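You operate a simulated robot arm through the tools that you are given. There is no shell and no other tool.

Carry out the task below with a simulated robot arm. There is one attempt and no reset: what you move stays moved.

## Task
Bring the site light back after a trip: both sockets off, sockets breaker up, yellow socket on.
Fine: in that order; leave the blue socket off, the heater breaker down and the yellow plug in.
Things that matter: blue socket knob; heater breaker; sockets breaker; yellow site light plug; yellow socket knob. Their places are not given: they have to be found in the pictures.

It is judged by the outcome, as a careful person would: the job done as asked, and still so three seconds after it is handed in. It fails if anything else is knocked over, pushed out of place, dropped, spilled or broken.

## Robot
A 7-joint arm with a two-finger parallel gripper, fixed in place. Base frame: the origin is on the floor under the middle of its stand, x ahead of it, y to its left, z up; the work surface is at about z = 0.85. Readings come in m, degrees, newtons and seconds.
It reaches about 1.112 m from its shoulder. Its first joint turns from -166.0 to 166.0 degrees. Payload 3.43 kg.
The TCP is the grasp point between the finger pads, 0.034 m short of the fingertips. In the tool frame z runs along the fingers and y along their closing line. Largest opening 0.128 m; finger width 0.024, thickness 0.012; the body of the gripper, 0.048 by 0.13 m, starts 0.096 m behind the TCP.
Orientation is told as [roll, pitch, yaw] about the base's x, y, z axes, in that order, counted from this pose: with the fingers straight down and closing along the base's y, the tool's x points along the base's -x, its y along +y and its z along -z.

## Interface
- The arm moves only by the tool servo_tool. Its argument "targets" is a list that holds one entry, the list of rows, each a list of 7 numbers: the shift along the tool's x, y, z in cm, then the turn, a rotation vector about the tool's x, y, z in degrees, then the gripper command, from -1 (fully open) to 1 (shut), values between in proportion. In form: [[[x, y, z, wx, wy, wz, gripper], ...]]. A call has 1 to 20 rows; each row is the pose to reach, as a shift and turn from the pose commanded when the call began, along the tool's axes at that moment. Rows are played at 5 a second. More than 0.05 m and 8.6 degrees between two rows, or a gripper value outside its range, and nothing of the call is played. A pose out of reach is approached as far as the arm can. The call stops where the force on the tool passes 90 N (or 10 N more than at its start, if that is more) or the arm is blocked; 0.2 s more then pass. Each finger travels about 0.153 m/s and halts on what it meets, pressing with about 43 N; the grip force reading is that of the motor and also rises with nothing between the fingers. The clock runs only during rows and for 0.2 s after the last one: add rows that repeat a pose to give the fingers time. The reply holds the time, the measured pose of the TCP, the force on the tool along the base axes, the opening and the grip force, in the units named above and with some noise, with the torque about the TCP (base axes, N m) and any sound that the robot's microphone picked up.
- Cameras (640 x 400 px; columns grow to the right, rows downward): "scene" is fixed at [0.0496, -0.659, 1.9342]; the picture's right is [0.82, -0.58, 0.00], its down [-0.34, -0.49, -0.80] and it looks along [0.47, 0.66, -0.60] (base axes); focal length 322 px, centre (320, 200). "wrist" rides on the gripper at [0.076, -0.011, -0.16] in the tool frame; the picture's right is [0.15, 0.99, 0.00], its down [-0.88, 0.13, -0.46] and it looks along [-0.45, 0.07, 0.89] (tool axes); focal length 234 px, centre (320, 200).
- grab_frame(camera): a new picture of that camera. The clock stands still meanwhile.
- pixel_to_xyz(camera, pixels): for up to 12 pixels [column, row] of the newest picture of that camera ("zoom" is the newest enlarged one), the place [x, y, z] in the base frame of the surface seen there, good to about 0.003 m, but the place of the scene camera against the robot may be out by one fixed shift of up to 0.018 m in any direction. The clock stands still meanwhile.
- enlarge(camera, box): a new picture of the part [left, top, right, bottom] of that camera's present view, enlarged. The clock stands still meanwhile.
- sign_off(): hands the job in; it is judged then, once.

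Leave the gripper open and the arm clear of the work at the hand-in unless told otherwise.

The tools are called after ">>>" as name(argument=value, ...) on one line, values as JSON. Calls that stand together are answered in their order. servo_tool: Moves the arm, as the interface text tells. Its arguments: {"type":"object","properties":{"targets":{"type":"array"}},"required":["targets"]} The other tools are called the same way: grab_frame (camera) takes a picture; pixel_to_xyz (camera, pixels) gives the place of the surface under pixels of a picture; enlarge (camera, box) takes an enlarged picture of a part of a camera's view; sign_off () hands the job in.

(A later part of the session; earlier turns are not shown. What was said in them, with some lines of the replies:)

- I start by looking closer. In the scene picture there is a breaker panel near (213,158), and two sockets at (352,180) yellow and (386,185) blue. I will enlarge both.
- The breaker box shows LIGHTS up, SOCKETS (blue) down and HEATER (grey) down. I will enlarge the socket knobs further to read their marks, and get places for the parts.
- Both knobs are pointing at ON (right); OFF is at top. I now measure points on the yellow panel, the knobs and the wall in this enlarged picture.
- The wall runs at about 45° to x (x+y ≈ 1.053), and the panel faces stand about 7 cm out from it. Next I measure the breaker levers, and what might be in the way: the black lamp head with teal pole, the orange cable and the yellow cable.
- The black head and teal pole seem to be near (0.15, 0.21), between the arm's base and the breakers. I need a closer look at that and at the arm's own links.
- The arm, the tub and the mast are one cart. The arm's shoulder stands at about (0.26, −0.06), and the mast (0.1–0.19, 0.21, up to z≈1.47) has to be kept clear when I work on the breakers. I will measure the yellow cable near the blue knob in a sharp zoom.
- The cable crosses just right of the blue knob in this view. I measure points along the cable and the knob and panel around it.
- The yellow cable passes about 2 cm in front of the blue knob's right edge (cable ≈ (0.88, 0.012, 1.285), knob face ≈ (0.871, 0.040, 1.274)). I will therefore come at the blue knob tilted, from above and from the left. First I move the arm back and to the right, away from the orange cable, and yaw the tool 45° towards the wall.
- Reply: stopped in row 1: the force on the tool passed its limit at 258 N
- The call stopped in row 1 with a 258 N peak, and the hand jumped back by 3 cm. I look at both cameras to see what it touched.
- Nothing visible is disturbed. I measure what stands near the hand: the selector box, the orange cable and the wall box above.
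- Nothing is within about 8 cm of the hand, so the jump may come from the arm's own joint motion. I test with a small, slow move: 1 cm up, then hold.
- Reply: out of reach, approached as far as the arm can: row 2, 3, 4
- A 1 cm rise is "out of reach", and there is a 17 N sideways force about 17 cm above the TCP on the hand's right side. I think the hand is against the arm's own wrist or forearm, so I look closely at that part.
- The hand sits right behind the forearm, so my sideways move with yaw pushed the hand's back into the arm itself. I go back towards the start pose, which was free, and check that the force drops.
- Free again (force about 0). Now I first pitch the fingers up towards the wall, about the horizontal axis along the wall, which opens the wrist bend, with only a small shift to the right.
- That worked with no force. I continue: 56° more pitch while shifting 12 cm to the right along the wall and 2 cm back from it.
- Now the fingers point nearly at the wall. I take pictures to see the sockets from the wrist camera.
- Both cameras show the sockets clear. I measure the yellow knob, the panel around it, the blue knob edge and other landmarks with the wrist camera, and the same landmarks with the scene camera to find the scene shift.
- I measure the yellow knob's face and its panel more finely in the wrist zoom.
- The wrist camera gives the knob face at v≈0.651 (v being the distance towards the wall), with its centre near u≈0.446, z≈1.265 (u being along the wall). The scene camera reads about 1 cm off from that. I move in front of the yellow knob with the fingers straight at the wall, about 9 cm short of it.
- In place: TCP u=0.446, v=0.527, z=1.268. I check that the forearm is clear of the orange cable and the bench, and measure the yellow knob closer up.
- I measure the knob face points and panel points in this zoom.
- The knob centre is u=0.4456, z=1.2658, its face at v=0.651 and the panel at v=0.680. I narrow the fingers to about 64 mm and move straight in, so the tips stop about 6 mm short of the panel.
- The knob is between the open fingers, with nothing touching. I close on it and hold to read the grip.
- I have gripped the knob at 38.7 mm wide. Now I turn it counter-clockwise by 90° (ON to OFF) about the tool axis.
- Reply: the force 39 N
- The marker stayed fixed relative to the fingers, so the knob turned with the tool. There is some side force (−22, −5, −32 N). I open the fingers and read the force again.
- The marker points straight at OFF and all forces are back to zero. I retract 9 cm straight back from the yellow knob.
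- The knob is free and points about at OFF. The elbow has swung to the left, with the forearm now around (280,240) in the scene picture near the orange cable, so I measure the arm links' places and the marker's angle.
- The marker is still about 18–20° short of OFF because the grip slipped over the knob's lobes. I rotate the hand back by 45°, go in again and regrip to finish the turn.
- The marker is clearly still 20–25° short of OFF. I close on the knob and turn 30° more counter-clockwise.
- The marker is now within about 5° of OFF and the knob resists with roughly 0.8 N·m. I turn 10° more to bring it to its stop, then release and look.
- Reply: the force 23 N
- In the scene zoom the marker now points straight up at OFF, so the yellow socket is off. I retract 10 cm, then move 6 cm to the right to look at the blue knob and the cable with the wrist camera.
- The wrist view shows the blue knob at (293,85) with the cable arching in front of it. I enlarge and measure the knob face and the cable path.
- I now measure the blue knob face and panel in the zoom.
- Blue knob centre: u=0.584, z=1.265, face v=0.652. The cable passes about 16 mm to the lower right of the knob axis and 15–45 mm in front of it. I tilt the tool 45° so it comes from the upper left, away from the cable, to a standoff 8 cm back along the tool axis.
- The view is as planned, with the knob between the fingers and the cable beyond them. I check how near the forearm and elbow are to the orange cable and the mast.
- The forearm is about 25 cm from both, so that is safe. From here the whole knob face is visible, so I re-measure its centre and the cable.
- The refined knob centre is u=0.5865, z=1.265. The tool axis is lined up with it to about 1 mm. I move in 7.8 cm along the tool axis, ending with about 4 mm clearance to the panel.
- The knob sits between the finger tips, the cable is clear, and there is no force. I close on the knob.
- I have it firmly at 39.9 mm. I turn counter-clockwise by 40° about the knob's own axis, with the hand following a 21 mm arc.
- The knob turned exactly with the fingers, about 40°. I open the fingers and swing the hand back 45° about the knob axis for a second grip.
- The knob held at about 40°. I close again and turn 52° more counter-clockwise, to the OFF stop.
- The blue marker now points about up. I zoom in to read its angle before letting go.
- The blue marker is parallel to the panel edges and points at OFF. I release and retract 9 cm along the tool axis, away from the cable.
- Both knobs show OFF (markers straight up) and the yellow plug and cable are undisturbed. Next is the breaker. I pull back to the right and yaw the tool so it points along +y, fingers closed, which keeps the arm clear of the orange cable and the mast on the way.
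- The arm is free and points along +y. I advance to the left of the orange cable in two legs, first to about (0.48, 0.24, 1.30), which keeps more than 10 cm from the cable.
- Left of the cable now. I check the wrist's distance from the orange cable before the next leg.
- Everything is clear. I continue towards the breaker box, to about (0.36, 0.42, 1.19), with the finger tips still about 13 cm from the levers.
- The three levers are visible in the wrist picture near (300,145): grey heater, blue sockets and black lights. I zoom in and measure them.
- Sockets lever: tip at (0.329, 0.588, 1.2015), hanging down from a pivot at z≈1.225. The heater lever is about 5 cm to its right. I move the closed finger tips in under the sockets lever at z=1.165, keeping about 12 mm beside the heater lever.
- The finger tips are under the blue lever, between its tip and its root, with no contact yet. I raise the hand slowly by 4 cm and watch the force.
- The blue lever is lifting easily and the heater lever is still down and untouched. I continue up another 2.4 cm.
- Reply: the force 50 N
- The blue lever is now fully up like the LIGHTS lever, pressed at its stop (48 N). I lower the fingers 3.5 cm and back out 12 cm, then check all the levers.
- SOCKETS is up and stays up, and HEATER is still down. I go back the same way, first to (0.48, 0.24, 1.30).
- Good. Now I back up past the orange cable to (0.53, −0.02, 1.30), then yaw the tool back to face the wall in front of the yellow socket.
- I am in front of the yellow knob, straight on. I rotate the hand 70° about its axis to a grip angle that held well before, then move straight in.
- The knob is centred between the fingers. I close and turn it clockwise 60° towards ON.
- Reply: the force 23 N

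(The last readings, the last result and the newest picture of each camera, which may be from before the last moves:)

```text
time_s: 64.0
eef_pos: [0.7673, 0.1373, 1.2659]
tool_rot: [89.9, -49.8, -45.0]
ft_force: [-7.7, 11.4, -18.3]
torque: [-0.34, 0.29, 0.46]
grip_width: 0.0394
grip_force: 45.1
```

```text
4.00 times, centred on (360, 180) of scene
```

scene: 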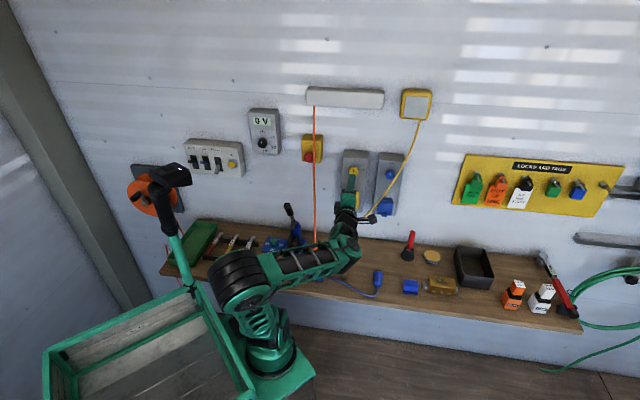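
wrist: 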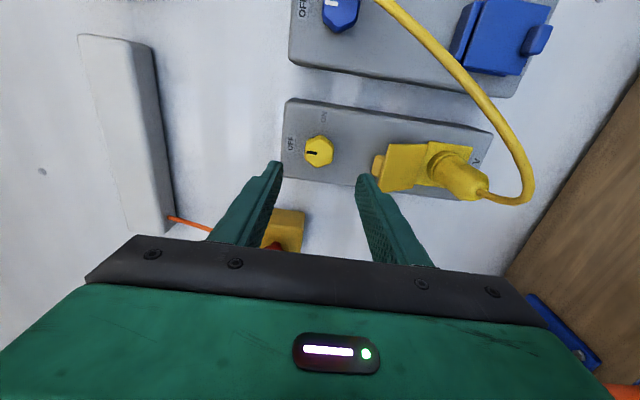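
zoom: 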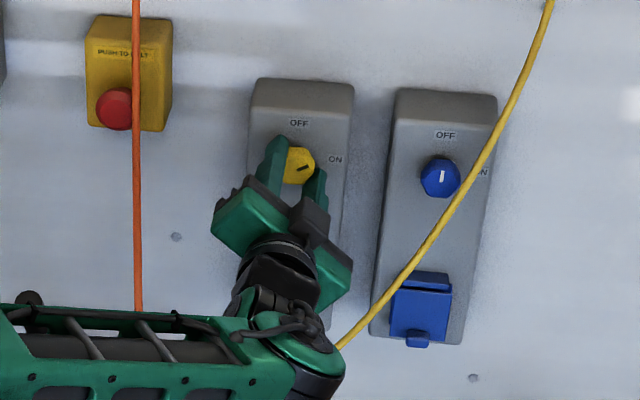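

The knob is about 60° round with no slip. I open, swing the hand back 40°, regrip, and turn the last 34°.

>>> servo_tool(targets=[[[0, 0, 0, 0, 0, 0, 0.4], [0, 0, 0, 0, 0, 0, 0], [0, 0, 0, 0, 0, 0, 0], [0, 0, 0, 0, 0, -8, 0], [0, 0, 0, 0, 0, -16, 0], [0, 0, 0, 0, 0, -24, 0], [0, 0, 0, 0, 0, -32, 0], [0, 0, 0, 0, 0, -40, 0], [0, 0, 0, 0, 0, -40, 0]]])

>>> enlarge(camera="wrist", box=[240, 100, 400, 220])

```text
time_s: 66.0
eef_pos: [0.769, 0.1373, 1.2659]
tool_rot: [143.8, -89.9, -99.0]
ft_force: [-0.1, -0.5, 0.3]
torque: [0.02, -0.01, -0.04]
grip_width: 0.0641
grip_force: 0.1
```

```text
3.33 times, centred on (320, 160) of wrist
```

zoom: 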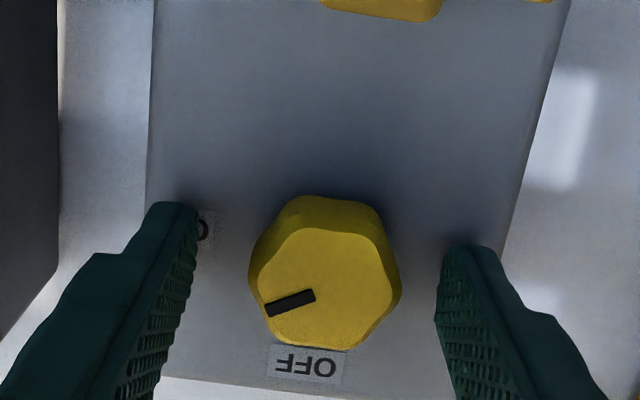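

The marker still has about 25–30° to go. I close and turn 34° clockwise.

>>> servo_tool(targets=[[[0, 0, 0, 0, 0, 0, 0.4], [0, 0, 0, 0, 0, 0, 1], [0, 0, 0, 0, 0, 0, 1], [0, 0, 0, 0, 0, 0, 1], [0, 0, 0, 0, 0, 7, 1], [0, 0, 0, 0, 0, 14, 1], [0, 0, 0, 0, 0, 21, 1], [0, 0, 0, 0, 0, 28, 1], [0, 0, 0, 0, 0, 34, 1], [0, 0, 0, 0, 0, 34, 1]]])

>>> enlarge(camera="wrist", box=[240, 100, 400, 220])

>>> enlarge(camera="scene", box=[340, 155, 370, 180])

```text
time_s: 68.2
eef_pos: [0.7669, 0.1379, 1.2671]
tool_rot: [90.1, -56.0, -45.2]
ft_force: [-2.1, 3.8, -0.5]
torque: [-1.43, -0.76, 0.28]
grip_width: 0.0357
grip_force: 44.8
```

```text
3.33 times, centred on (320, 160) of wrist
```

zoom: 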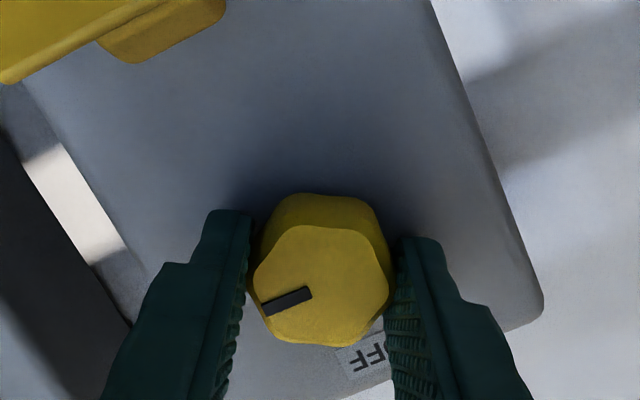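

```text
16.00 times, centred on (355, 168) of scene
```

zoom: 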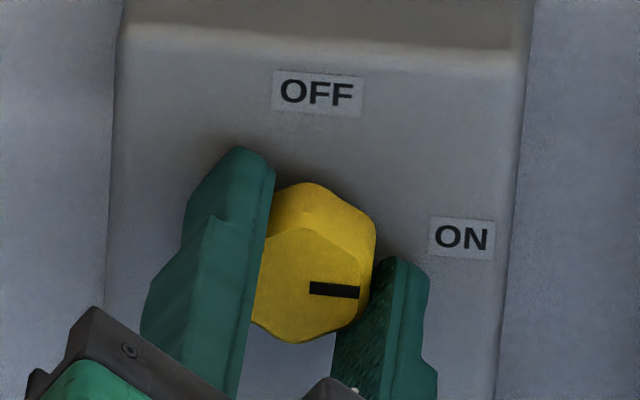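

The marker is now horizontal, pointing at ON, and the knob is against its stop (about 1.5 N·m). I release and back out, then read the marker.

>>> servo_tool(targets=[[[0, 0, 0, 0, 0, 0, 0.4], [0, 0, 0, 0, 0, 0, 0], [0, 0, 0, 0, 0, 0, 0], [0, 0, -2, 0, 0, 0, 0], [0, 0, -4, 0, 0, 0, 0], [0, 0, -6, 0, 0, 0, 0], [0, 0, -8, 0, 0, 0, 0], [0, 0, -10, 0, 0, 0, 0], [0, 0, -10, 0, 0, 0, 0]]])

>>> grab_frame(camera="scene")

>>> enlarge(camera="scene", box=[335, 140, 405, 190])

>>> grab_frame(camera="wrist")

```text
time_s: 70.2
eef_pos: [0.6976, 0.0676, 1.2663]
tool_rot: [90.1, -55.9, -45.0]
ft_force: [0.4, 0.2, 0.6]
torque: [-0.04, 0.03, 0.0]
grip_width: 0.0639
grip_force: 0.1
```

```text
taken
```

scene: 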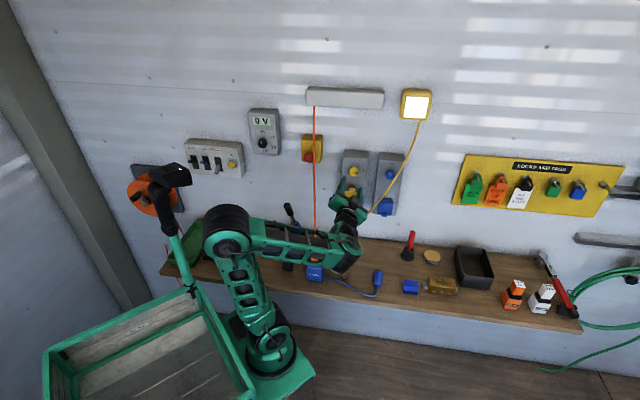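

```text
8.00 times, centred on (370, 165) of scene
```

zoom: 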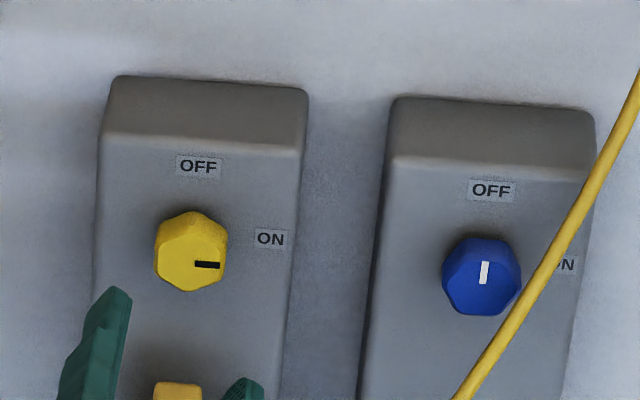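

```text
taken
```

wrist: 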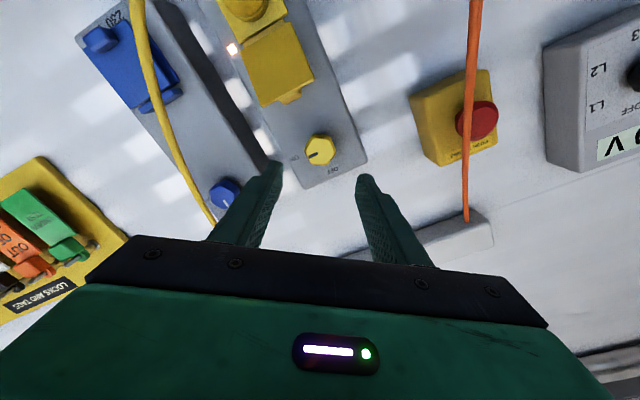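

The site light is lit (bright at (416,105)), the yellow knob is at ON and the blue at OFF. I back off another 8 cm, open the gripper fully, and take a last look at everything.

>>> servo_tool(targets=[[[0, 0, -2, 0, 0, 0, 0], [0, 0, -4, 0, 0, 0, -0.3], [0, 0, -6, 0, 0, 0, -0.7], [0, 0, -8, 0, 0, 0, -1], [0, 0, -8, 0, 0, 0, -1], [0, 0, -8, 0, 0, 0, -1]]])

>>> grab_frame(camera="scene")

>>> enlarge(camera="scene", box=[180, 130, 250, 190])

>>> enlarge(camera="scene", box=[320, 80, 440, 230])

```text
time_s: 71.6
eef_pos: [0.6402, 0.0095, 1.2658]
tool_rot: [90.1, -55.9, -45.1]
ft_force: [-0.1, -0.2, 0.5]
torque: [0.01, -0.03, 0.02]
grip_width: 0.1278
grip_force: 0.0
```

```text
taken
```

scene: 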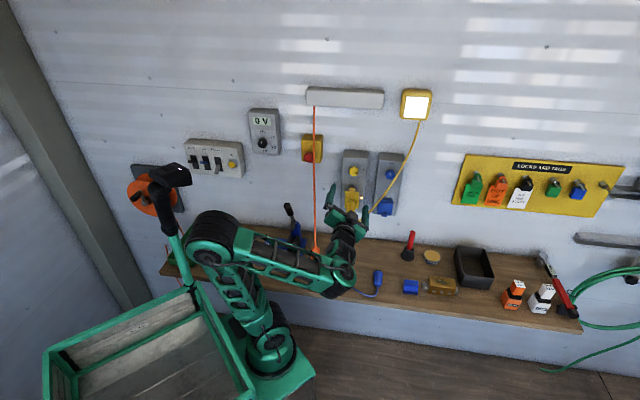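

```text
6.67 times, centred on (215, 160) of scene
```

zoom: 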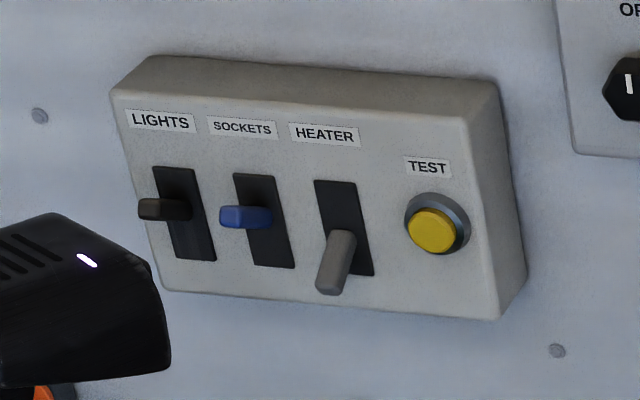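

```text
2.67 times, centred on (380, 155) of scene
```

zoom: 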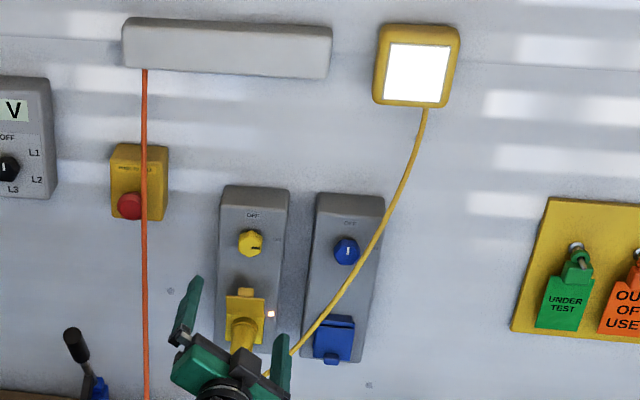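

Everything reads as asked: SOCKETS up, HEATER down, LIGHTS unchanged, yellow knob ON, blue knob OFF, and the yellow plug still in. The light is lit and the socket's pilot lamp glows. The gripper is open and clear of the panels, so I hand the job in.

>>> sign_off()

```text
The job is handed in.
```

The site light is back on and the job is handed in. I worked in the order you gave: both sockets off, sockets breaker up, then yellow socket on.

| Item | Final state |
|---|---|
| Yellow socket | On |
| Blue socket | Off |
| Sockets breaker | Up |
| Heater breaker | Down, not touched |
| Yellow plug | Still in |

At the start, my first move pressed the hand against the arm's own wrist or forearm, and the arm stopped itself at 258 N. I went back to the starting pose and took another route. The pictures afterwards showed nothing around it moved or damaged.

The yellow knob needed a second grip to reach off, because the fingers slipped about 20° short the first time. That was corrected before I touched the breaker.

The gripper is open and the arm is clear of the sockets and cables.
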